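You operate a simulated robot arm through the tools that you are given. There is no shell and no other tool. Be economical: measure what you need, move in short steps, check, and stop when the job is done.

You are at the controls of a simulated two-armed robot. One attempt, no reset.

Task
Push the orange bin into the yellow outline and wipe both wet patches.
Fine: one patch is under the bin; use the green sponge and put it back; pull the yellow lever open and turn the teal clamp plate's dial to off. What is to be rubbed or washed off counts as gone when no trace of it is left.

Only the result counts: the job must be done as asked and must still hold three seconds after the hand-in. Knocking over, shifting, dropping, spilling or breaking anything else fails it.

Robot
Two 7-joint arms with fingered hands on one trunk, on a base that drives. Base frame: it is fixed to the floor where the robot stands at the start and does not move with it; the origin is under the middle of the robot, x ahead of it, y to its left, z up; the surface under the hand at the start is at about z = 0.82. Units: m, degrees, N and s.
The left shoulder is at the start at [0.06, 0.126, 1.18], the right one opposite. With the tool pointing down near the work surface each hand reaches from about 0.34 to 0.72 m from the robot's upright axis, wherever it stands, measured 20 degrees to its own side. Places, roughly: black dial of the teal clamp plate [0.8, -0.2, 0.9]; left wet patch on the grey bench [0.6, -0.1, 0.8]; right wet patch on the grey bench [0.6, 0.1, 0.8]; yellow lever of the teal clamp plate [0.7, -0.1, 0.9]. Payload 2.5 kg a hand.
The tool frame of a hand sits at the grasp point between the pads (the TCP): z along the fingers, y along the line on which they close. The tips reach 0.03 m beyond it. The gripper opens to 0.104 m. The gripper's body begins 0.035 m behind the TCP. The gripper is a hand of 5 fingers: y runs from the thumb to the fingers, the wrist lies at [-0.015, -0.104, -0.178] in the tool frame, and closing takes about 1.5 s.
Orientation is that of the tool frame in the base frame, as a unit quaternion [w, x, y, z]. With the fingers straight down and the wrist toward the robot, the tool's x, y and z point along [0, 1, 0], [1, 0, 0] and [0, 0, -1] of the base frame.

Tools
- The arms move only by the tool send_rows. It takes "left_targets", "right_targets" or both (then of equal length, played together; a hand with none holds still); each is a list of rows, each an object of numbers (a shift or turn left out is 0, a gripper value left out holds the last): "tx", "ty", "tz": the shift along the base's x, y, z in m; "wx", "wy", "wz": the turn, a rotation vector about the base's x, y, z in degrees; "jaw": the opening, from 0 (shut) to 1 (fully open). In form: [{"tx": .., "ty": .., "tz": .., "wx": .., "wy": .., "wz": .., "jaw": ..}, ...]. A call has 1 to 12 rows; each row shifts and turns the commanded pose from where the row before left it. Rows are played at 5 a second. More than 0.05 m and 8.6 degrees between two rows, or a gripper value outside its range, and nothing of the call is played. Where a pose cannot be reached the arm comes as near as it can. A force on the tool above 40 N (or 10 N above the force at the start of the call, whichever is more), or a blocked arm, ends the call early, and 0.2 s more pass. Each finger travels about 0.153 m/s and halts on what it meets, pressing with about 26 N; the grip force reading is that of the motor and also rises with nothing between the fingers. The clock runs only during rows and for 0.2 s after the last one: add rows that do not move to give the fingers time. It gives the time, the measured TCP pose, the force on the tool (base axes), the opening and the grip force at its end, in the units of the frame above (readings bear some noise), with the torque about the TCP (base axes, N m) and any sound that the robot's microphone picked up.
- Cameras (640 x 400 px; columns grow to the right, rows downward): "scene" is now at [0.1318, 0.0122, 1.4048]; the picture's right is [0.12, -0.99, 0.00], its down [-0.42, -0.05, -0.91] and it looks along [0.90, 0.11, -0.42] (base axes); focal length 254 px, centre (320, 200). "left" rides on the left gripper at [-0.08, -0.078, -0.141] in its tool frame; the picture's right is [-0.78, -0.30, 0.56], its down [0.53, -0.78, 0.33] and it looks along [0.33, 0.56, 0.76] (tool axes); focal length 247 px, centre (320, 200). "right" rides on the right gripper at [0.08, -0.077, -0.141] in its tool frame; the picture's right is [-0.78, 0.30, -0.56], its down [-0.53, -0.78, 0.33] and it looks along [-0.33, 0.56, 0.76] (tool axes); focal length 247 px, centre (320, 200). There is no depth. A picture from a camera that has moved, and an enlarged one, comes with that camera's place and axes in the base frame and with its lens.
- capture(camera): a new picture of that camera. The clock stands still meanwhile.
- lift_body(by): slides the trunk up (or, below 0, down) by that many m; the arms and the scene camera ride with it, the base frame stays. It gives what a move gives, with no picture.
- steer(legs): drives the robot by 1 to 6 legs, each [ahead, left, turn to the left] in m, m and degrees, along the robot's own axes; the way and the turn of a leg run together, so that a leg with both is an arc; at most 1.5 m and 180 degrees a leg. The arms and the cameras ride along, it lands a little off, and it stops where it bumps. It gives what a move gives.
- grasp_type(shape, hand): the hand has 5 fingers and takes this shape, open, in about a second: jaw (thumb against the fingers, like two jaws); tri (thumb and two fingers); tip (a fingertip pinch); poke (one finger out to press); point (the index stretched); flat (the hand flat); cup (the hand cupped); fist (a fist). The gripper value then closes the fingers along that shape, each until it touches; the sizes above hold for jaw. It gives what a move gives, with no picture.
- pan_tilt(pan, tilt): turns the head with the scene camera to pan (to the left, within 86 degrees either way) and tilt (down, from -29 to 69), counted from straight ahead of the robot. It gives what a move gives.
- zoom(camera, box): a new picture of the part [left, top, right, bottom] of that camera's present view, enlarged. The clock stands still meanwhile.
- close_job(): hands the job in; it is judged then, once.

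Go step by step. Nothing tells you exact positions but the pictures and the camera data: compare them with the known pose of the tool, close in by small moves and look again before you grip or let go. The budget is 120 turns and 108 pictures, counting those below and the enlarged ones. Unless the task says otherwise, let go and move clear before handing in, and close with one line.

The tools are called after "Request:" as a command line: name --argument value ..., lists and objects as JSON in quotes. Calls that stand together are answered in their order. send_rows: Moves the arms, as the interface text tells. Its arguments: {"type":"object","properties":{"left_targets":{"type":"array"},"right_targets":{"type":"array"}},"required":[]} The other tools are called the same way: lift_body (by) slides the trunk up or down; grasp_type (shape, hand) gives the hand a shape; steer (legs) drives the base; pan_tilt (pan, tilt) turns the head that bears the scene camera; capture (camera) takes a picture; zoom (camera, box) takes an enlarged picture of a part of a camera's view; close_job () hands the job in.

At the start:

```text
time_s: 0.0
left_ee_pos: [0.4834, 0.2209, 1.2772]
left_ee_rot: [0.0, 0.708, 0.706, 0.0]
left_contact_force: [0.9, -0.7, -0.3]
left_torque: [-0.02, 0.02, 0.0]
left_gripper_width: 0.1041
left_grip_force: 0.2
left_shape: jaw
right_ee_pos: [0.4498, -0.2093, 1.2772]
right_ee_rot: [0.0, 0.706, 0.708, 0.0]
right_contact_force: [0.6, -1.4, 0.2]
right_torque: [0.0, 0.01, -0.03]
right_gripper_width: 0.1036
right_grip_force: 0.1
right_shape: jaw
trunk travel left (down, up): [-0.575, 0.365]
robot x, y, heading: [0.0019, -0.0007, 0.1]
head pan, tilt: [6.7, 24.9]
```

scene: 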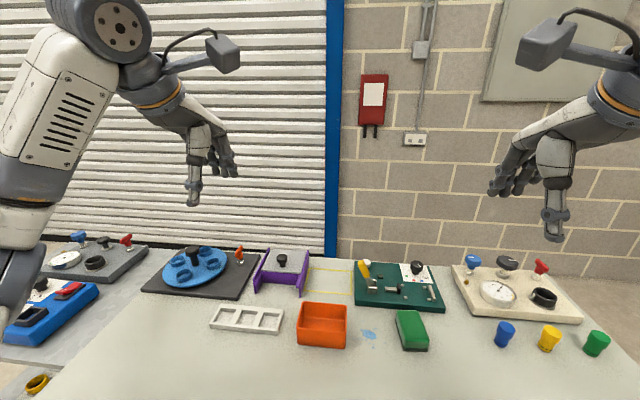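
right: 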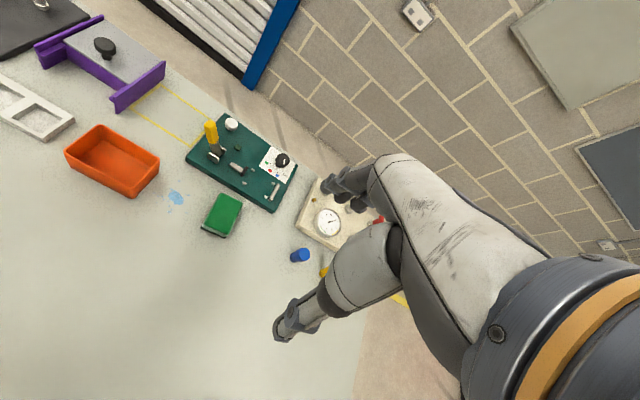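
left: 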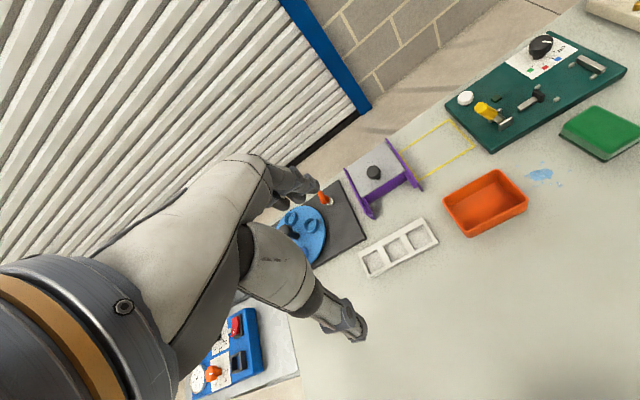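

I see the orange bin, the green sponge, the teal plate with a yellow lever and black dial, and the yellow outline behind between the purple thing and the teal plate. I'll zoom in for detail.

Request:
zoom --camera "scene" --box '[240, 240, 460, 378]'

Request:
zoom --camera "scene" --box '[345, 250, 455, 319]'

Request:
zoom --camera "left" --box '[340, 20, 640, 250]'

```text
2.90 times, centred on (350, 309) of scene
camera zoom: at [0.1318, 0.0122, 1.4048], right [0.12, -0.99, 0.0], down [-0.42, -0.05, -0.91], along [0.9, 0.11, -0.42], focal length 736 px, centre (233, -116)
```

zoom: 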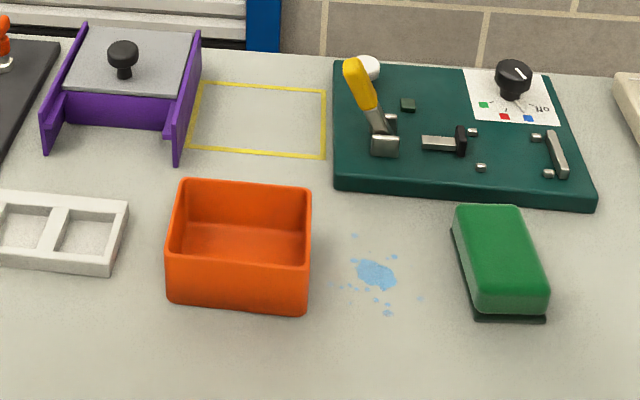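

```text
5.80 times, centred on (400, 284) of scene
camera zoom: at [0.1318, 0.0122, 1.4048], right [0.12, -0.99, 0.0], down [-0.42, -0.05, -0.91], along [0.9, 0.11, -0.42], focal length 1473 px, centre (-144, -290)
```

zoom: 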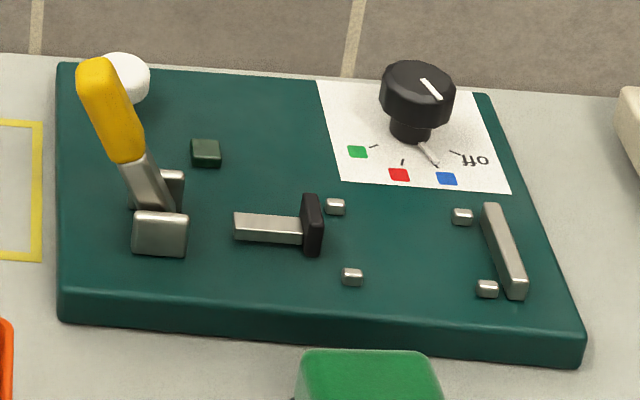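

```text
1.74 times, centred on (490, 135) of left
camera zoom: at [0.4051, 0.1402, 1.4198], right [-0.3, -0.78, -0.56], down [-0.78, 0.53, -0.33], along [0.56, 0.33, -0.76], focal length 430 px, centre (24, 313)
```

zoom: 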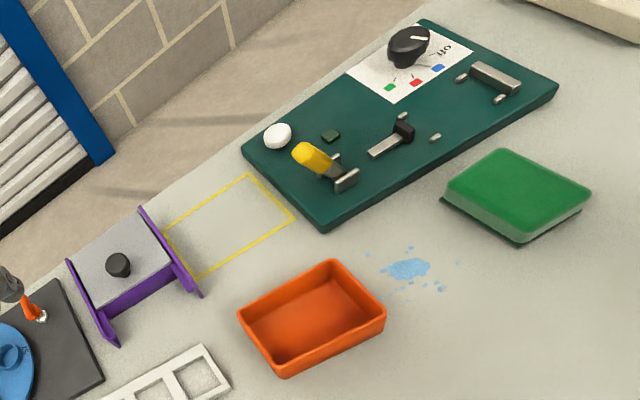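

The bin sits at about (0.58, 0.057), with the outline straight ahead at about (0.77, 0.056). The visible patch is near (0.59, -0.06) and the sponge near (0.59, -0.165). I'll bring the closed left hand in front of the bin first.

Request:
send_rows --left_targets '[{"tx": -0.002, "ty": -0.0234, "tz": -0.039, "jaw": 0}, {"tx": -0.002, "ty": -0.0234, "tz": -0.039}, {"tx": -0.002, "ty": -0.0234, "tz": -0.039}, {"tx": -0.002, "ty": -0.0234, "tz": -0.039}, {"tx": -0.002, "ty": -0.0234, "tz": -0.039}, {"tx": -0.002, "ty": -0.0234, "tz": -0.039}, {"tx": -0.002, "ty": -0.0234, "tz": -0.039}, {}, {}]'

Request:
pan_tilt --pan 0 --tilt 40

Request:
capture --camera "scene"

Request:
capture --camera "left"

```text
time_s: 2.0
left_ee_pos: [0.4719, 0.0529, 1.0058]
left_ee_rot: [0.0, 0.707, 0.707, 0.001]
left_contact_force: [0.2, -0.4, -0.6]
left_torque: [-0.01, -0.01, 0.01]
left_gripper_width: 0.0001
left_grip_force: 25.6
left_shape: jaw
right_ee_pos: [0.4502, -0.2099, 1.2765]
right_ee_rot: [0.0, 0.706, 0.708, 0.0]
right_contact_force: [0.4, -0.1, -0.6]
right_torque: [-0.02, 0.0, -0.01]
right_gripper_width: 0.1035
right_grip_force: 0.1
right_shape: jaw
trunk travel left (down, up): [-0.575, 0.365]
robot x, y, heading: [0.0019, 0.0, -0.1]
head pan, tilt: [6.7, 24.9]
```

```text
time_s: 2.8
left_ee_pos: [0.4708, 0.0539, 1.0044]
left_ee_rot: [0.001, 0.708, 0.707, -0.001]
left_contact_force: [-0.9, -1.0, 0.6]
left_torque: [-0.02, 0.02, 0.05]
left_gripper_width: 0.0
left_grip_force: 25.8
left_shape: jaw
right_ee_pos: [0.4486, -0.2105, 1.2765]
right_ee_rot: [0.001, 0.706, 0.708, 0.0]
right_contact_force: [-0.1, 0.5, -0.5]
right_torque: [-0.05, -0.02, 0.03]
right_gripper_width: 0.1036
right_grip_force: 0.1
right_shape: jaw
trunk travel left (down, up): [-0.575, 0.365]
robot x, y, heading: [0.0028, -0.0003, 0.1]
head pan, tilt: [0.0, 40.0]
```

```text
101 pictures are left
camera scene: at [0.1253, 0.0014, 1.3813], right [0.0, -1.0, 0.0], down [-0.64, 0.0, -0.77], along [0.77, 0.0, -0.64], focal length 254 px, centre (320, 200)
```

scene: 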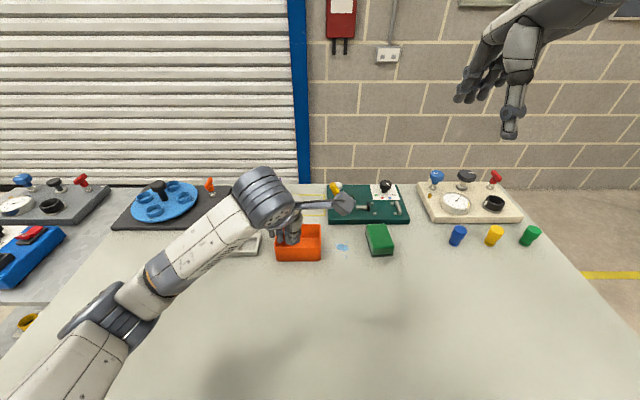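

```text
100 pictures are left
camera left: at [0.3924, -0.0261, 1.1471], right [-0.3, -0.78, -0.56], down [-0.78, 0.53, -0.33], along [0.56, 0.33, -0.76], focal length 247 px, centre (320, 200)
```

left: 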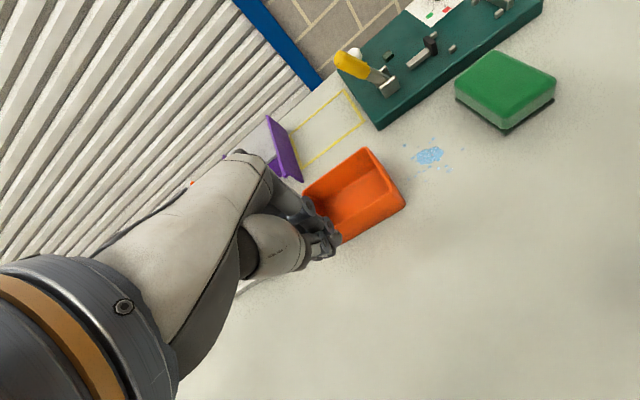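

The hand is in front of the bin. I'll pull back a little, lower to about z = 0.858, and look before touching.

Request:
send_rows --left_targets '[{"tx": -0.005, "tz": -0.036}, {"tx": -0.005, "tz": -0.036}, {"tx": -0.005, "tz": -0.036}, {"tx": 0, "tz": -0.036}, {}]'

Request:
capture --camera "left"

Request:
zoom --camera "scene" --box '[220, 170, 420, 295]'

```text
time_s: 4.0
left_ee_pos: [0.4541, 0.0567, 0.8597]
left_ee_rot: [0.0, 0.707, 0.707, 0.0]
left_contact_force: [0.0, -0.4, -0.5]
left_torque: [0.02, 0.0, 0.02]
left_gripper_width: 0.0
left_grip_force: 26.1
left_shape: jaw
right_ee_pos: [0.4496, -0.2098, 1.2784]
right_ee_rot: [0.0, 0.707, 0.707, 0.0]
right_contact_force: [-0.3, 0.7, -0.2]
right_torque: [-0.01, 0.02, 0.01]
right_gripper_width: 0.1037
right_grip_force: 0.1
right_shape: jaw
trunk travel left (down, up): [-0.575, 0.365]
robot x, y, heading: [-0.0037, 0.0031, -0.1]
head pan, tilt: [0.0, 40.0]
```

```text
99 pictures are left
camera left: at [0.3758, -0.023, 1.0016], right [-0.3, -0.78, -0.56], down [-0.78, 0.54, -0.33], along [0.56, 0.33, -0.76], focal length 247 px, centre (320, 200)
```

left: 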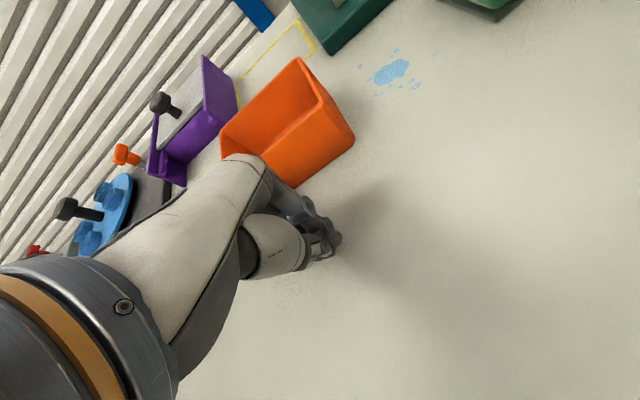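

```text
3.20 times, centred on (320, 232) of scene
camera zoom: at [0.1253, 0.0014, 1.3812], right [0.0, -1.0, 0.0], down [-0.64, 0.0, -0.77], along [0.77, 0.0, -0.64], focal length 813 px, centre (320, 96)
```

zoom: 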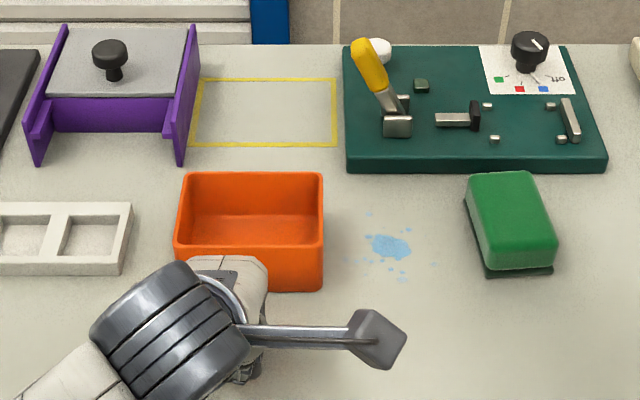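

The hand is centred in front of the bin, and the bin's and outline's centres both read y ≈ 0.057. I'll advance slowly to contact.

Request:
send_rows --left_targets '[{"tx": 0.02}, {"tx": 0.02}, {"tx": 0.02}, {"tx": 0.015}, {"tx": 0.015}, {}]'

Request:
capture --camera "left"

Request:
zoom --camera "scene" --box '[220, 170, 420, 295]'

```text
time_s: 5.4
left_ee_pos: [0.5448, 0.0569, 0.8597]
left_ee_rot: [0.0, 0.707, 0.707, 0.0]
left_contact_force: [-0.9, 0.5, -0.3]
left_torque: [0.04, 0.02, 0.01]
left_gripper_width: 0.0001
left_grip_force: 25.7
left_shape: jaw
right_ee_pos: [0.4493, -0.2111, 1.2785]
right_ee_rot: [0.0, 0.706, 0.708, 0.0]
right_contact_force: [0.1, -0.7, -0.6]
right_torque: [-0.01, 0.01, -0.02]
right_gripper_width: 0.1036
right_grip_force: 0.0
right_shape: jaw
trunk travel left (down, up): [-0.575, 0.365]
robot x, y, heading: [-0.0031, -0.0003, 0.0]
head pan, tilt: [0.0, 40.0]
```

```text
97 pictures are left
camera left: at [0.4665, -0.0233, 1.0022], right [-0.3, -0.78, -0.56], down [-0.78, 0.53, -0.33], along [0.56, 0.33, -0.76], focal length 247 px, centre (320, 200)
```

left: 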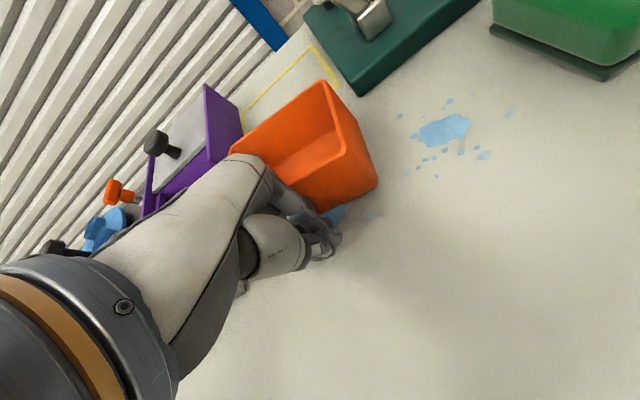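

```text
3.20 times, centred on (320, 232) of scene
camera zoom: at [0.1253, 0.0014, 1.3812], right [0.0, -1.0, 0.0], down [-0.64, 0.0, -0.77], along [0.77, 0.0, -0.64], focal length 813 px, centre (320, 96)
```

zoom: 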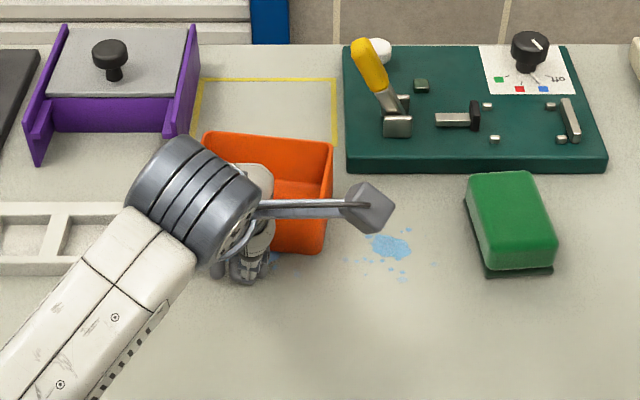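

The bin moves but has yawed about 7° clockwise, so contact is left of its centre. I'll back off, shift right and push again.

Request:
send_rows --left_targets '[{"tx": -0.02}, {"ty": -0.04}, {"tx": 0.015}, {"tx": 0.015}, {"tx": 0.015}, {"tx": 0.01}, {}]'

Request:
zoom --camera "scene" --box '[220, 170, 420, 295]'

Request:
capture --camera "left"

```text
time_s: 7.0
left_ee_pos: [0.579, 0.017, 0.8596]
left_ee_rot: [0.0, 0.708, 0.707, 0.0]
left_contact_force: [0.3, -0.7, -0.7]
left_torque: [-0.01, 0.01, -0.06]
left_gripper_width: 0.0
left_grip_force: 25.9
left_shape: jaw
right_ee_pos: [0.4497, -0.2103, 1.277]
right_ee_rot: [-0.001, 0.706, 0.708, 0.0]
right_contact_force: [0.7, -0.4, -0.3]
right_torque: [-0.01, 0.01, 0.03]
right_gripper_width: 0.1036
right_grip_force: 0.0
right_shape: jaw
trunk travel left (down, up): [-0.575, 0.365]
robot x, y, heading: [0.0013, -0.0023, -0.1]
head pan, tilt: [0.0, 40.0]
```

```text
3.20 times, centred on (320, 232) of scene
camera zoom: at [0.1253, 0.0014, 1.3812], right [0.0, -1.0, 0.0], down [-0.64, 0.0, -0.77], along [0.77, 0.0, -0.64], focal length 813 px, centre (320, 96)
```

zoom: 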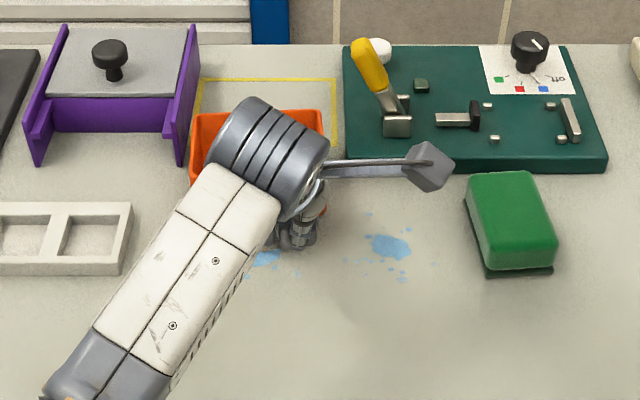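

```text
94 pictures are left
camera left: at [0.5008, -0.0635, 1.0028], right [-0.3, -0.78, -0.56], down [-0.78, 0.54, -0.33], along [0.56, 0.33, -0.76], focal length 247 px, centre (320, 200)
```

left: 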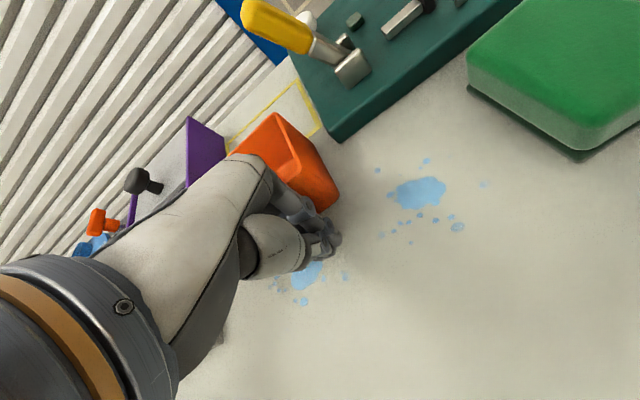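

The yaw is nearly corrected (about 2° counter-clockwise), and the second patch is now showing. I'll shift to the balanced push point near y = 0.04 and push on.

Request:
send_rows --left_targets '[{"tx": -0.015}, {"ty": 0.024}, {"tx": 0.015}, {"tx": 0.015}, {"tx": 0.015}, {"tx": 0.015}, {}]'

Request:
zoom --camera "scene" --box '[220, 170, 420, 295]'

```text
time_s: 8.6
left_ee_pos: [0.6251, 0.04, 0.8599]
left_ee_rot: [0.0, 0.707, 0.707, 0.0]
left_contact_force: [-0.7, 0.0, 0.7]
left_torque: [0.0, 0.0, 0.03]
left_gripper_width: 0.0
left_grip_force: 26.3
left_shape: jaw
right_ee_pos: [0.45, -0.2103, 1.2775]
right_ee_rot: [0.0, 0.707, 0.708, 0.0]
right_contact_force: [0.4, 0.2, 0.0]
right_torque: [0.01, -0.02, 0.02]
right_gripper_width: 0.1038
right_grip_force: 0.0
right_shape: jaw
trunk travel left (down, up): [-0.575, 0.365]
robot x, y, heading: [-0.0022, 0.0005, 0.0]
head pan, tilt: [0.0, 40.0]
```

```text
3.20 times, centred on (320, 232) of scene
camera zoom: at [0.1253, 0.0014, 1.3812], right [0.0, -1.0, 0.0], down [-0.64, 0.0, -0.77], along [0.77, 0.0, -0.64], focal length 813 px, centre (320, 96)
```

zoom: 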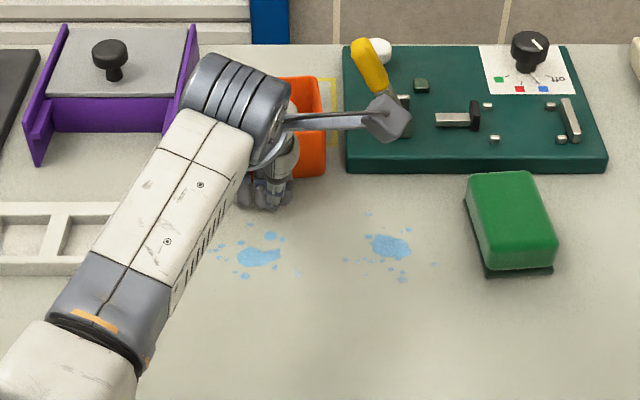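

The bin is about 5 cm short of centred, so I'll push another 3 cm and then back off for a clear view.

Request:
send_rows --left_targets '[{"tx": 0.015}, {"tx": 0.015}, {}, {"tx": -0.03}, {"tx": -0.04}, {"tx": -0.04}, {"tx": -0.03, "ty": 0.03}, {"tx": -0.03, "ty": 0.03}, {}]'

Request:
zoom --camera "scene" --box '[220, 170, 420, 295]'

Request:
capture --camera "left"

```text
time_s: 10.6
left_ee_pos: [0.4829, 0.1012, 0.8599]
left_ee_rot: [-0.001, 0.707, 0.707, -0.001]
left_contact_force: [-0.2, 0.4, 0.0]
left_torque: [0.01, 0.04, 0.04]
left_gripper_width: 0.0001
left_grip_force: 26.4
left_shape: jaw
right_ee_pos: [0.4497, -0.2102, 1.277]
right_ee_rot: [-0.001, 0.706, 0.708, -0.001]
right_contact_force: [0.1, -0.2, 0.5]
right_torque: [-0.01, 0.01, -0.03]
right_gripper_width: 0.1036
right_grip_force: 0.1
right_shape: jaw
trunk travel left (down, up): [-0.575, 0.365]
robot x, y, heading: [-0.0012, -0.0007, -0.0]
head pan, tilt: [0.0, 40.0]
```

```text
3.20 times, centred on (320, 232) of scene
camera zoom: at [0.1255, 0.0013, 1.3812], right [0.0, -1.0, 0.0], down [-0.64, 0.0, -0.77], along [0.77, 0.0, -0.64], focal length 813 px, centre (320, 96)
```

zoom: 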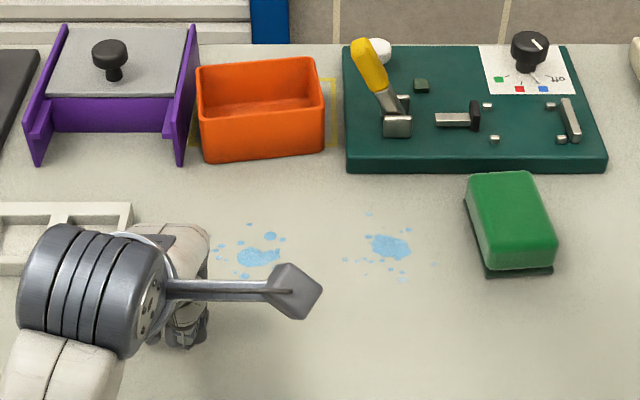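

```text
91 pictures are left
camera left: at [0.4052, 0.0206, 1.0026], right [-0.3, -0.78, -0.56], down [-0.78, 0.54, -0.33], along [0.56, 0.33, -0.76], focal length 247 px, centre (320, 200)
```

left: 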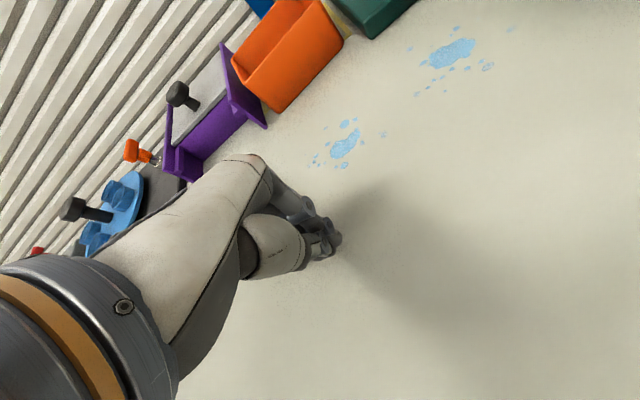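

The bin is about 2.5 cm short and yawed about 8° counter-clockwise. I'll push its left half a bit more.

Request:
send_rows --left_targets '[{"tx": 0.04, "ty": -0.016}, {"tx": 0.04, "ty": -0.016}, {"tx": 0.04}, {"tx": 0.03}, {"tx": 0.015}, {"tx": 0.015}, {"tx": 0.01}, {}, {"tx": -0.04}, {"tx": -0.045}, {"tx": -0.045}, {"tx": -0.045}]'

Request:
zoom --camera "scene" --box '[220, 170, 420, 295]'

```text
time_s: 12.5
left_ee_pos: [0.6515, 0.0726, 0.8511]
left_ee_rot: [-0.013, 0.707, 0.707, -0.007]
left_contact_force: [-4.3, 0.1, 9.0]
left_torque: [-0.02, 0.12, -0.03]
left_gripper_width: 0.0
left_grip_force: 25.7
left_shape: jaw
left hand out of reach, approached as far as the arm can: row 7
right_ee_pos: [0.45, -0.2099, 1.2776]
right_ee_rot: [0.0, 0.706, 0.708, 0.0]
right_contact_force: [0.3, 0.2, -0.4]
right_torque: [0.0, 0.01, 0.02]
right_gripper_width: 0.1039
right_grip_force: 0.1
right_shape: jaw
trunk travel left (down, up): [-0.575, 0.365]
robot x, y, heading: [-0.0019, -0.0009, 0.1]
head pan, tilt: [0.0, 40.0]
stopped in row 9 (left hand): the force on the tool passed its limit at 68 N (the readings are from after the stop); the commanded pose is now the measured one
```

```text
3.20 times, centred on (320, 232) of scene
camera zoom: at [0.1255, 0.0017, 1.3813], right [0.0, -1.0, 0.0], down [-0.64, 0.0, -0.77], along [0.77, 0.0, -0.64], focal length 813 px, centre (320, 96)
```

zoom: 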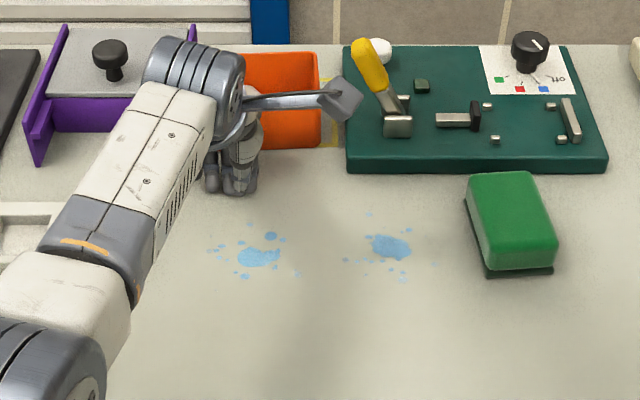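

The arm hit its reach limit and pressed on the bench. I'll lift slightly, retract and look.

Request:
send_rows --left_targets '[{"tz": 0.008}, {"tx": -0.04}, {"tx": -0.045}, {"tx": -0.045}, {"tx": -0.03, "ty": 0.02}, {}]'

Request:
zoom --camera "scene" --box '[220, 170, 420, 295]'

```text
time_s: 13.9
left_ee_pos: [0.4881, 0.0931, 0.8573]
left_ee_rot: [-0.015, 0.706, 0.708, -0.008]
left_contact_force: [0.3, 0.0, 0.5]
left_torque: [-0.02, -0.02, 0.02]
left_gripper_width: 0.0
left_grip_force: 25.9
left_shape: jaw
right_ee_pos: [0.4498, -0.2101, 1.2767]
right_ee_rot: [-0.001, 0.706, 0.708, 0.0]
right_contact_force: [-0.4, -0.8, 0.8]
right_torque: [-0.01, -0.02, -0.04]
right_gripper_width: 0.1038
right_grip_force: 0.0
right_shape: jaw
trunk travel left (down, up): [-0.575, 0.365]
robot x, y, heading: [0.0021, -0.0013, -0.1]
head pan, tilt: [0.0, 40.0]
```

```text
3.20 times, centred on (320, 232) of scene
camera zoom: at [0.1256, 0.0013, 1.3812], right [0.0, -1.0, 0.0], down [-0.64, 0.0, -0.77], along [0.77, 0.0, -0.64], focal length 813 px, centre (320, 96)
```

zoom: 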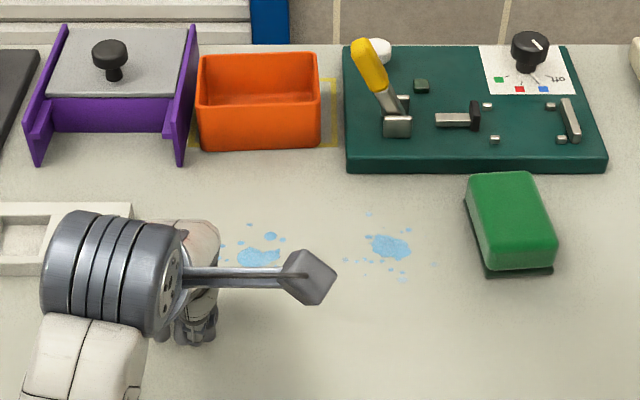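

The bin is now nearly straight but about 1.6 cm short, and the arm is at its reach limit. I'll look down to see how much room there is to drive forward.

Request:
pan_tilt --pan 0 --tilt 69

Request:
capture --camera "scene"

```text
time_s: 14.8
left_ee_pos: [0.4886, 0.0941, 0.8568]
left_ee_rot: [-0.014, 0.707, 0.708, -0.008]
left_contact_force: [0.3, -0.1, -0.5]
left_torque: [0.03, 0.02, 0.01]
left_gripper_width: 0.0
left_grip_force: 25.9
left_shape: jaw
right_ee_pos: [0.45, -0.2108, 1.2777]
right_ee_rot: [-0.001, 0.706, 0.708, -0.001]
right_contact_force: [0.0, -0.3, 0.3]
right_torque: [-0.03, -0.01, -0.03]
right_gripper_width: 0.1039
right_grip_force: 0.1
right_shape: jaw
trunk travel left (down, up): [-0.575, 0.365]
robot x, y, heading: [-0.0012, -0.0003, 0.1]
head pan, tilt: [0.0, 68.8]
```

```text
88 pictures are left
camera scene: at [0.0965, 0.0014, 1.3451], right [0.0, -1.0, 0.0], down [-0.93, 0.0, -0.36], along [0.36, 0.0, -0.93], focal length 254 px, centre (320, 200)
```

scene: 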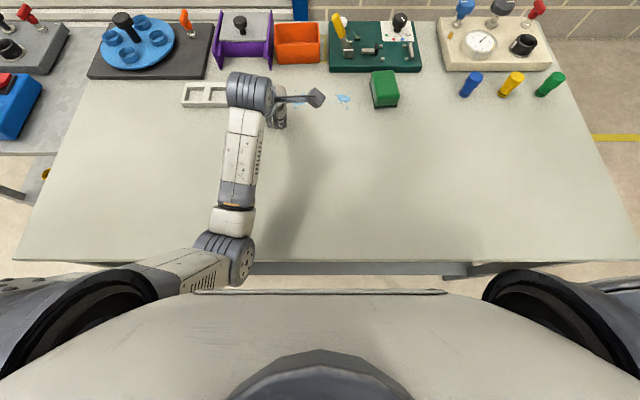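

The bench edge is at x ≈ 0.165, with about 6 cm of clearance to the chest and possibly more. I'll drive ahead 5 cm and check.

Request:
steer --legs '[[0.05, 0, 0]]'

Request:
capture --camera "scene"

```text
time_s: 15.8
left_ee_pos: [0.5398, 0.0937, 0.858]
left_ee_rot: [-0.015, 0.706, 0.708, -0.009]
left_contact_force: [-0.2, -0.2, -1.0]
left_torque: [-0.01, 0.0, 0.0]
left_gripper_width: 0.0
left_grip_force: 26.2
left_shape: jaw
right_ee_pos: [0.5013, -0.2104, 1.2767]
right_ee_rot: [0.0, 0.707, 0.708, -0.001]
right_contact_force: [-0.1, 0.1, -0.3]
right_torque: [-0.02, -0.01, -0.03]
right_gripper_width: 0.1036
right_grip_force: 0.0
right_shape: jaw
trunk travel left (down, up): [-0.575, 0.365]
robot x, y, heading: [0.0479, -0.0008, -0.1]
head pan, tilt: [0.0, 68.8]
```

```text
87 pictures are left
camera scene: at [0.1478, 0.0014, 1.345], right [0.0, -1.0, 0.0], down [-0.93, 0.0, -0.36], along [0.36, 0.0, -0.93], focal length 254 px, centre (320, 200)
```

scene: 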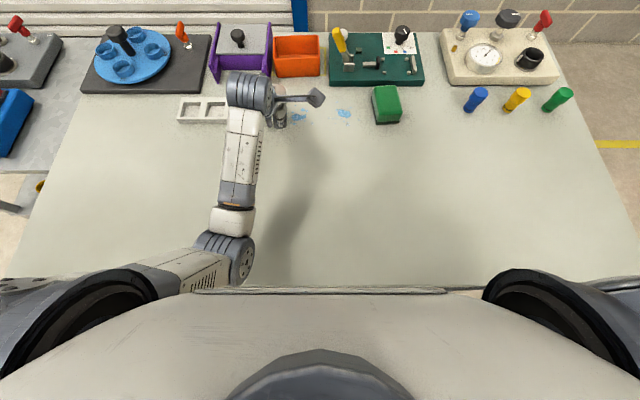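

Driven cleanly. Now I'll finish the push from just left of the balance point.

Request:
send_rows --left_targets '[{"tx": 0.04, "ty": -0.018, "tz": 0.002}, {"tx": 0.04, "ty": -0.018}, {"tx": 0.03}, {"tx": 0.015}, {"tx": 0.012}, {}]'

Request:
zoom --camera "scene" --box '[220, 10, 420, 135]'

```text
time_s: 17.2
left_ee_pos: [0.6766, 0.0583, 0.8588]
left_ee_rot: [-0.013, 0.707, 0.707, -0.009]
left_contact_force: [0.5, 0.1, -0.4]
left_torque: [0.03, -0.02, 0.01]
left_gripper_width: 0.0001
left_grip_force: 26.4
left_shape: jaw
right_ee_pos: [0.4998, -0.2094, 1.2771]
right_ee_rot: [-0.001, 0.706, 0.708, -0.001]
right_contact_force: [0.3, 0.4, -0.7]
right_torque: [0.02, 0.0, -0.02]
right_gripper_width: 0.1038
right_grip_force: 0.0
right_shape: jaw
trunk travel left (down, up): [-0.575, 0.365]
robot x, y, heading: [0.0506, -0.0018, -0.0]
head pan, tilt: [0.0, 68.8]
```

```text
3.20 times, centred on (320, 72) of scene
camera zoom: at [0.1469, 0.0014, 1.3451], right [0.0, -1.0, 0.0], down [-0.93, 0.0, -0.36], along [0.36, 0.0, -0.93], focal length 813 px, centre (320, 608)
```

zoom: 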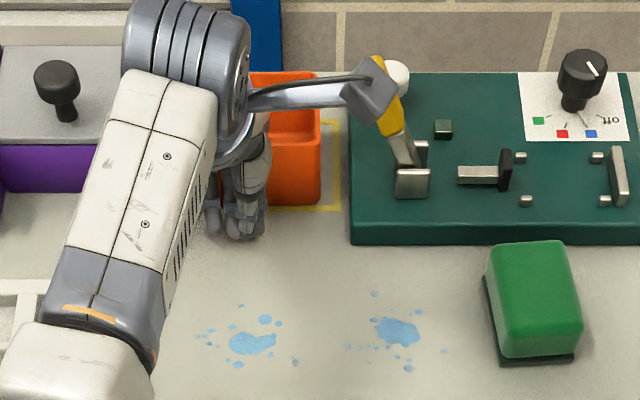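

I'll retract for a clear look.

Request:
send_rows --left_targets '[{"tx": -0.04}, {"tx": -0.045}, {"tx": -0.045}, {"tx": -0.03, "ty": 0.03}, {"tz": 0.04, "ty": 0.02}, {"tz": 0.04, "ty": 0.02}]'

Request:
zoom --camera "scene" --box '[240, 15, 352, 85]'

```text
time_s: 18.6
left_ee_pos: [0.5153, 0.1267, 0.9401]
left_ee_rot: [-0.014, 0.707, 0.707, -0.01]
left_contact_force: [0.7, 0.8, -0.6]
left_torque: [0.01, -0.02, 0.02]
left_gripper_width: 0.0
left_grip_force: 26.3
left_shape: jaw
right_ee_pos: [0.5006, -0.2091, 1.2771]
right_ee_rot: [0.0, 0.706, 0.708, -0.001]
right_contact_force: [0.3, 0.4, -0.4]
right_torque: [0.03, 0.01, 0.0]
right_gripper_width: 0.1038
right_grip_force: 0.0
right_shape: jaw
trunk travel left (down, up): [-0.575, 0.365]
robot x, y, heading: [0.0512, -0.0007, -0.2]
head pan, tilt: [0.0, 68.8]
```

```text
5.71 times, centred on (296, 50) of scene
camera zoom: at [0.1469, 0.0015, 1.345], right [0.0, -1.0, 0.0], down [-0.93, 0.0, -0.36], along [0.36, 0.0, -0.93], focal length 1452 px, centre (457, 1057)
```

zoom: 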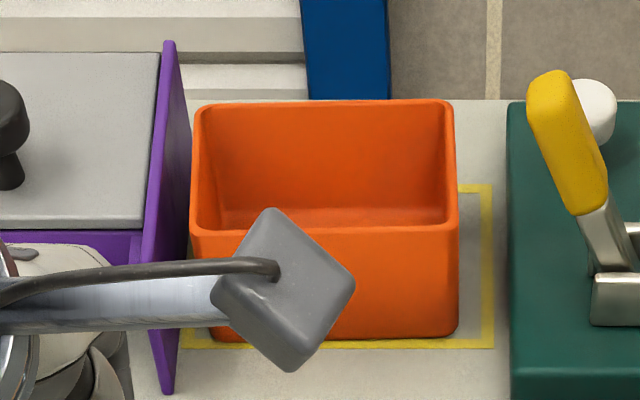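

It is inside, but with only about 5 mm at the front against 18 mm at the back. I'll nudge it 7 mm further.

Request:
send_rows --left_targets '[{"tz": -0.04, "ty": -0.02}, {"tz": -0.04, "ty": -0.02}, {"tx": 0.03, "ty": -0.032}, {"tx": 0.045}, {"tx": 0.045}, {"tx": 0.035}, {"tx": 0.014}, {}, {"tx": -0.04}, {"tx": -0.045}, {"tx": -0.045}, {"tx": -0.045, "ty": 0.02}]'

Request:
send_rows --left_targets '[{"tx": -0.03, "tz": 0.035}, {"ty": 0.03, "tz": 0.035}, {"ty": 0.04, "tz": 0.02}, {"ty": 0.04, "tz": 0.02}, {"ty": 0.04, "tz": 0.02}, {}]'

Request:
zoom --camera "scene" --box '[240, 15, 352, 85]'

Request:
zoom --camera "scene" --box '[330, 15, 442, 85]'

Request:
zoom --camera "scene" --box '[270, 75, 414, 165]'

```text
time_s: 21.4
left_ee_pos: [0.54, 0.0937, 0.8953]
left_ee_rot: [0.007, 0.7, 0.714, 0.036]
left_contact_force: [0.5, 0.7, -0.2]
left_torque: [0.0, -0.01, 0.01]
left_gripper_width: 0.0
left_grip_force: 25.8
left_shape: jaw
right_ee_pos: [0.5012, -0.2112, 1.2772]
right_ee_rot: [0.0, 0.706, 0.708, -0.001]
right_contact_force: [-1.2, -0.2, 0.6]
right_torque: [0.0, 0.01, -0.04]
right_gripper_width: 0.1038
right_grip_force: 0.2
right_shape: jaw
trunk travel left (down, up): [-0.575, 0.365]
robot x, y, heading: [0.0527, 0.001, 0.1]
head pan, tilt: [0.0, 68.8]
stopped in row 12 (left hand): the arm was blocked; the commanded pose is now the measured one
```

```text
time_s: 22.8
left_ee_pos: [0.5094, 0.2405, 1.0284]
left_ee_rot: [0.008, 0.7, 0.713, 0.035]
left_contact_force: [-0.4, 0.6, 0.3]
left_torque: [0.03, 0.01, 0.03]
left_gripper_width: 0.0001
left_grip_force: 25.7
left_shape: jaw
right_ee_pos: [0.5001, -0.2109, 1.2776]
right_ee_rot: [0.0, 0.707, 0.707, -0.001]
right_contact_force: [-0.2, -0.5, -0.5]
right_torque: [0.05, -0.02, -0.01]
right_gripper_width: 0.1036
right_grip_force: 0.0
right_shape: jaw
trunk travel left (down, up): [-0.575, 0.365]
robot x, y, heading: [0.0488, 0.0005, 0.2]
head pan, tilt: [0.0, 68.8]
```

```text
5.71 times, centred on (296, 50) of scene
camera zoom: at [0.147, 0.0008, 1.3451], right [0.0, -1.0, 0.0], down [-0.93, 0.0, -0.36], along [0.36, 0.0, -0.93], focal length 1452 px, centre (457, 1057)
```

zoom: 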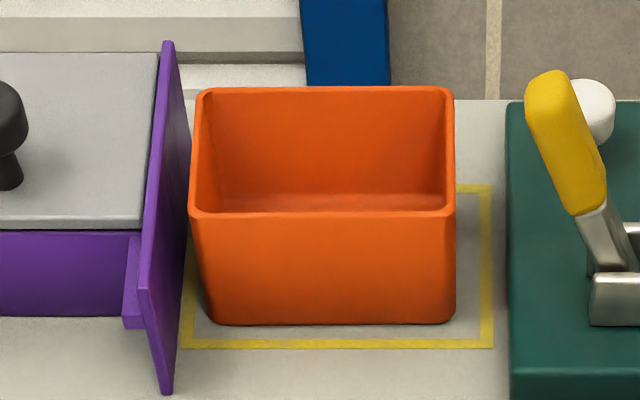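

```text
5.71 times, centred on (386, 50) of scene
camera zoom: at [0.147, 0.0008, 1.3451], right [0.0, -1.0, 0.0], down [-0.93, 0.0, -0.36], along [0.36, 0.0, -0.93], focal length 1452 px, centre (-57, 1057)
```

zoom: 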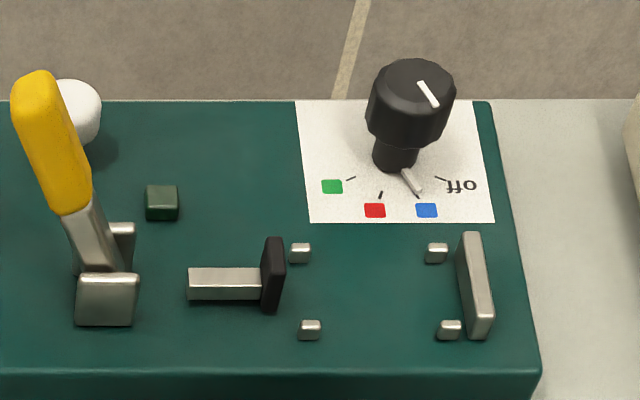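

```text
4.44 times, centred on (342, 120) of scene
camera zoom: at [0.147, 0.0008, 1.3451], right [0.0, -1.0, 0.0], down [-0.93, 0.0, -0.36], along [0.36, 0.0, -0.93], focal length 1129 px, centre (222, 556)
```

zoom: 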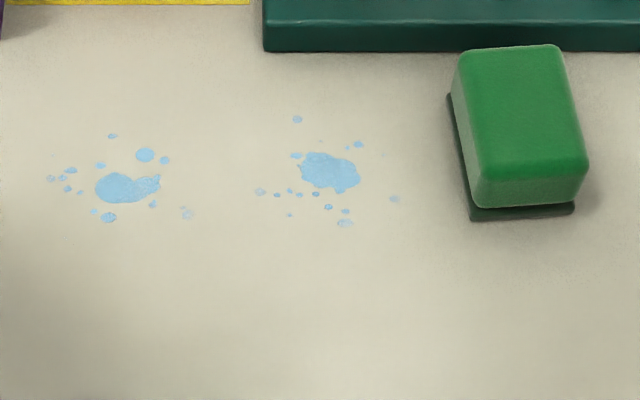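

The bin now sits well inside the outline. Next is the sponge, at about (0.60, -0.165), 6 × 9 cm, yawed about 4.5°; I'll turn the right hand 94° to grip across its width.

Request:
send_rows --right_targets '[{"wz": 8.55, "tx": 0.009, "ty": 0.004, "tz": -0.022}, {"wz": 8.55, "tx": 0.009, "ty": 0.004, "tz": -0.022}, {"wz": 8.55, "tx": 0.009, "ty": 0.004, "tz": -0.022}, {"wz": 8.55, "tx": 0.009, "ty": 0.004, "tz": -0.022}, {"wz": 8.55, "tx": 0.009, "ty": 0.004, "tz": -0.022}, {"wz": 8.55, "tx": 0.009, "ty": 0.004, "tz": -0.022}, {"wz": 8.55, "tx": 0.009, "ty": 0.004, "tz": -0.022}, {"wz": 8.55, "tx": 0.009, "ty": 0.004, "tz": -0.022}, {"wz": 8.55, "tx": 0.009, "ty": 0.004, "tz": -0.022}, {"wz": 8.55, "tx": 0.009, "ty": 0.004, "tz": -0.022}, {"wz": 8.55, "tx": 0.009, "ty": 0.005, "tz": -0.022}, {}]'

Request:
capture --camera "scene"

Request:
capture --camera "right"

```text
time_s: 25.4
left_ee_pos: [0.5093, 0.2404, 1.0263]
left_ee_rot: [0.009, 0.7, 0.713, 0.035]
left_contact_force: [-0.3, -0.6, -0.1]
left_torque: [0.0, 0.01, 0.01]
left_gripper_width: 0.0001
left_grip_force: 25.6
left_shape: jaw
right_ee_pos: [0.5607, -0.172, 1.0409]
right_ee_rot: [0.001, -0.035, 0.999, 0.001]
right_contact_force: [-0.4, 0.1, 0.2]
right_torque: [-0.01, -0.01, 0.03]
right_gripper_width: 0.1041
right_grip_force: 0.0
right_shape: jaw
right hand out of reach, approached as far as the arm can: row 10, 11
trunk travel left (down, up): [-0.575, 0.365]
robot x, y, heading: [0.0491, -0.0028, -0.0]
head pan, tilt: [0.0, 68.8]
```

```text
81 pictures are left
camera scene: at [0.1469, 0.0013, 1.3451], right [0.0, -1.0, 0.0], down [-0.93, 0.0, -0.36], along [0.36, 0.0, -0.93], focal length 254 px, centre (320, 200)
```

scene: 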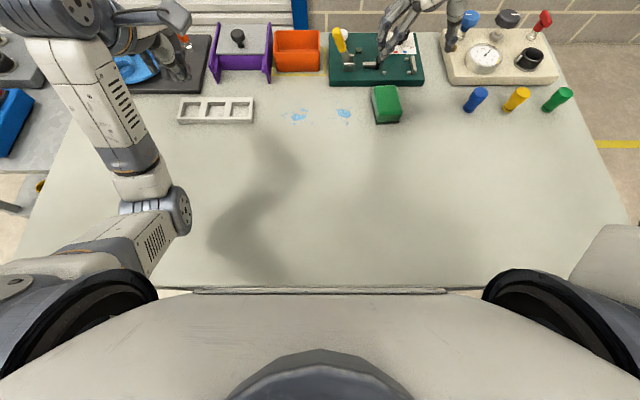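

```text
80 pictures are left
camera right: at [0.4869, -0.257, 1.1809], right [0.75, 0.35, 0.56], down [0.59, -0.74, -0.33], along [0.29, 0.58, -0.76], focal length 247 px, centre (320, 200)
```

right: 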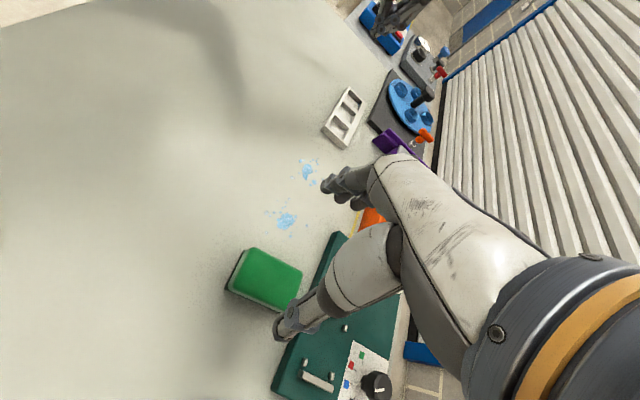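

The sponge is visible. The hand is slightly short of the commanded pose, so I'll move above the sponge and see whether it reaches.

Request:
send_rows --right_targets '[{"tx": 0.01, "ty": 0.002, "tz": -0.03}, {"tx": 0.01, "ty": 0.002, "tz": -0.03}, {"tx": 0.01, "ty": 0.002, "tz": -0.03}, {"tx": 0.01, "ty": 0.001, "tz": -0.02}, {}]'

Request:
capture --camera "right"

Request:
zoom --camera "scene" --box '[270, 20, 470, 145]'

```text
time_s: 26.6
left_ee_pos: [0.5095, 0.2411, 1.0268]
left_ee_rot: [0.008, 0.7, 0.713, 0.035]
left_contact_force: [0.0, 0.1, 0.6]
left_torque: [0.01, 0.0, -0.04]
left_gripper_width: 0.0001
left_grip_force: 26.0
left_shape: jaw
right_ee_pos: [0.5329, -0.1606, 0.9756]
right_ee_rot: [0.001, -0.035, 0.999, -0.002]
right_contact_force: [0.3, -1.4, -1.0]
right_torque: [0.01, -0.01, -0.02]
right_gripper_width: 0.1037
right_grip_force: 0.0
right_shape: jaw
right hand out of reach, approached as far as the arm can: row 1, 2, 3, 4
trunk travel left (down, up): [-0.575, 0.365]
robot x, y, heading: [0.0485, -0.0023, -0.2]
head pan, tilt: [0.0, 68.8]
```

```text
79 pictures are left
camera right: at [0.4589, -0.2457, 1.1167], right [0.75, 0.35, 0.56], down [0.59, -0.74, -0.33], along [0.3, 0.58, -0.76], focal length 247 px, centre (320, 200)
```

right: 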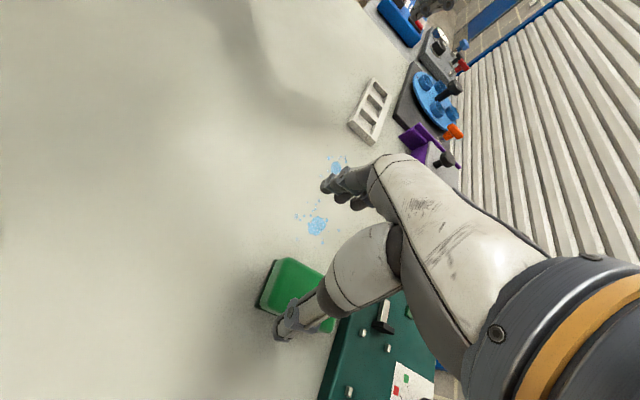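

```text
3.20 times, centred on (370, 82) of scene
camera zoom: at [0.1469, 0.0014, 1.3451], right [0.0, -1.0, 0.0], down [-0.93, 0.0, -0.36], along [0.36, 0.0, -0.93], focal length 813 px, centre (160, 576)
```

zoom: 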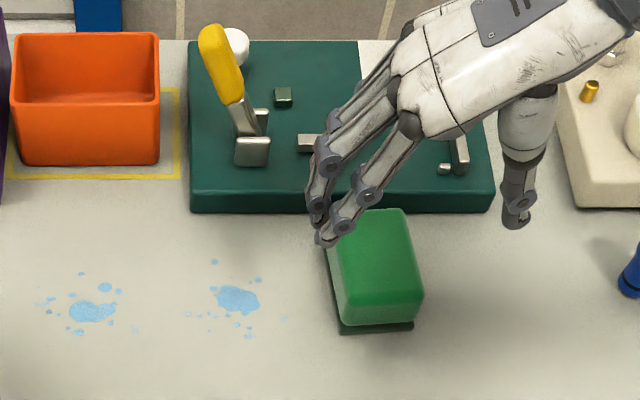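

With this yaw the arm tops out near x = 0.55. Since the dial needs the robot closer anyway, I'll try driving ahead another 6 cm.

Request:
steer --legs '[[0.06, 0, 0]]'

```text
time_s: 27.5
left_ee_pos: [0.5691, 0.2413, 1.0264]
left_ee_rot: [0.008, 0.699, 0.714, 0.036]
left_contact_force: [-0.3, -0.4, -0.6]
left_torque: [0.0, -0.02, 0.0]
left_gripper_width: 0.0
left_grip_force: 26.3
left_shape: jaw
right_ee_pos: [0.5938, -0.1605, 0.9749]
right_ee_rot: [0.001, -0.036, 0.999, -0.002]
right_contact_force: [-0.2, -0.6, -1.0]
right_torque: [0.0, 0.02, -0.02]
right_gripper_width: 0.1037
right_grip_force: 0.0
right_shape: jaw
trunk travel left (down, up): [-0.575, 0.365]
robot x, y, heading: [0.1109, 0.0005, -0.0]
head pan, tilt: [0.0, 68.8]
```

The drive succeeded without a bump. Now I'll lower the right hand over the sponge.

Request:
send_rows --right_targets '[{"tx": 0.006, "ty": -0.005, "tz": -0.03}, {"tz": -0.03}, {}]'

Request:
capture --camera "right"

Request:
zoom --camera "scene" --box '[300, 30, 460, 130]'

```text
time_s: 28.3
left_ee_pos: [0.5696, 0.2413, 1.0267]
left_ee_rot: [0.009, 0.699, 0.714, 0.035]
left_contact_force: [-0.1, -0.5, -0.4]
left_torque: [0.01, 0.03, -0.04]
left_gripper_width: 0.0002
left_grip_force: 26.0
left_shape: jaw
right_ee_pos: [0.568, -0.1678, 0.9434]
right_ee_rot: [0.001, -0.035, 0.999, -0.002]
right_contact_force: [0.3, -1.0, 0.1]
right_torque: [-0.01, 0.0, 0.03]
right_gripper_width: 0.1037
right_grip_force: 0.0
right_shape: jaw
right hand out of reach, approached as far as the arm can: row 1, 2
trunk travel left (down, up): [-0.575, 0.365]
robot x, y, heading: [0.1081, 0.0004, -0.2]
head pan, tilt: [0.0, 68.8]
```

```text
77 pictures are left
camera right: at [0.493, -0.2516, 1.0832], right [0.75, 0.35, 0.56], down [0.59, -0.74, -0.33], along [0.3, 0.58, -0.76], focal length 247 px, centre (320, 200)
```

right: 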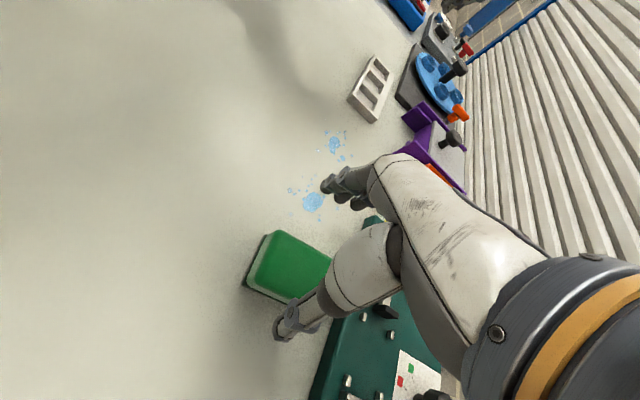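

```text
4.00 times, centred on (380, 80) of scene
camera zoom: at [0.2067, 0.0015, 1.3451], right [0.0, -1.0, 0.0], down [-0.93, 0.0, -0.36], along [0.36, 0.0, -0.93], focal length 1016 px, centre (80, 680)
```

zoom: 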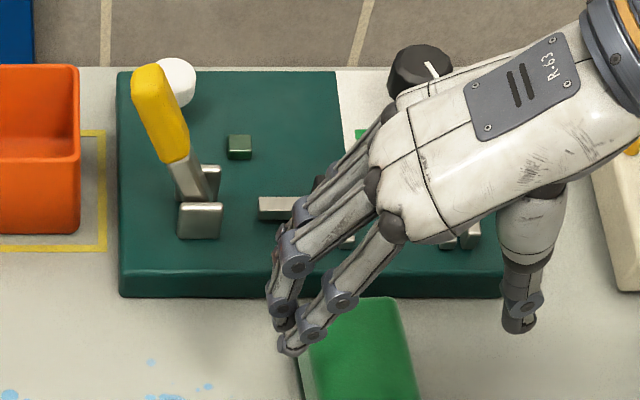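

This yaw keeps hitting a joint limit. I'll turn back toward the default yaw (keeping about 4.5°) and check whether the 9 cm length fits the 10.4 cm opening.

Request:
send_rows --right_targets '[{"tz": 0.04, "tx": -0.02}, {"wz": -8.5, "tz": 0.02}, {"wz": -8.5}, {"wz": -8.5}, {"wz": -8.5}, {"wz": -8.5}, {"wz": -8.5}, {"wz": -8.5}, {"wz": -8.5}, {"wz": -8.5}, {"wz": -8.5}, {"wz": -5}]'

Request:
capture --camera "right"

Request:
zoom --camera "scene" --box '[300, 70, 460, 170]'

```text
time_s: 30.9
left_ee_pos: [0.5699, 0.2411, 1.0265]
left_ee_rot: [0.007, 0.699, 0.714, 0.034]
left_contact_force: [0.0, -0.1, 0.0]
left_torque: [0.0, -0.03, 0.01]
left_gripper_width: 0.0001
left_grip_force: 25.7
left_shape: jaw
right_ee_pos: [0.5482, -0.1663, 1.0007]
right_ee_rot: [-0.001, 0.682, 0.731, -0.002]
right_contact_force: [0.9, 1.0, 0.2]
right_torque: [-0.02, 0.02, -0.03]
right_gripper_width: 0.1038
right_grip_force: 0.0
right_shape: jaw
trunk travel left (down, up): [-0.575, 0.365]
robot x, y, heading: [0.1084, -0.0008, 0.1]
head pan, tilt: [0.0, 68.8]
```

```text
75 pictures are left
camera right: at [0.4656, -0.0932, 1.1425], right [0.35, -0.75, 0.56], down [-0.74, -0.59, -0.33], along [0.58, -0.3, -0.76], focal length 247 px, centre (320, 200)
```

right: 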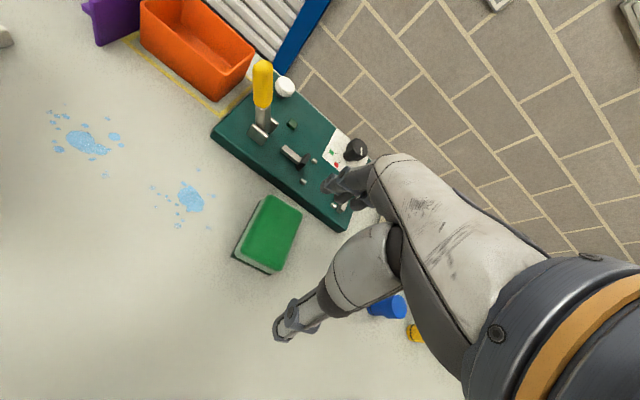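

```text
4.00 times, centred on (380, 120) of scene
camera zoom: at [0.2067, 0.0015, 1.3451], right [0.0, -1.0, 0.0], down [-0.93, 0.0, -0.36], along [0.36, 0.0, -0.93], focal length 1016 px, centre (80, 520)
```

zoom: 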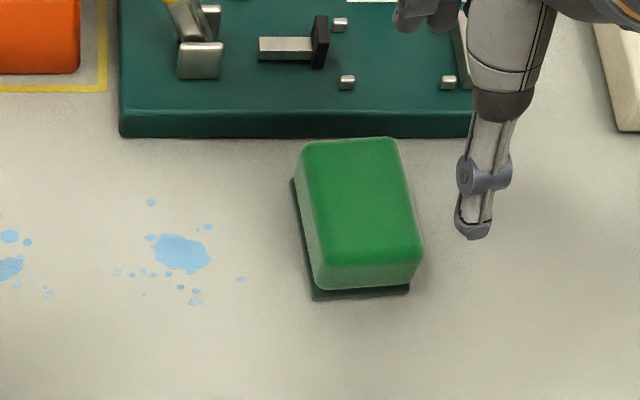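

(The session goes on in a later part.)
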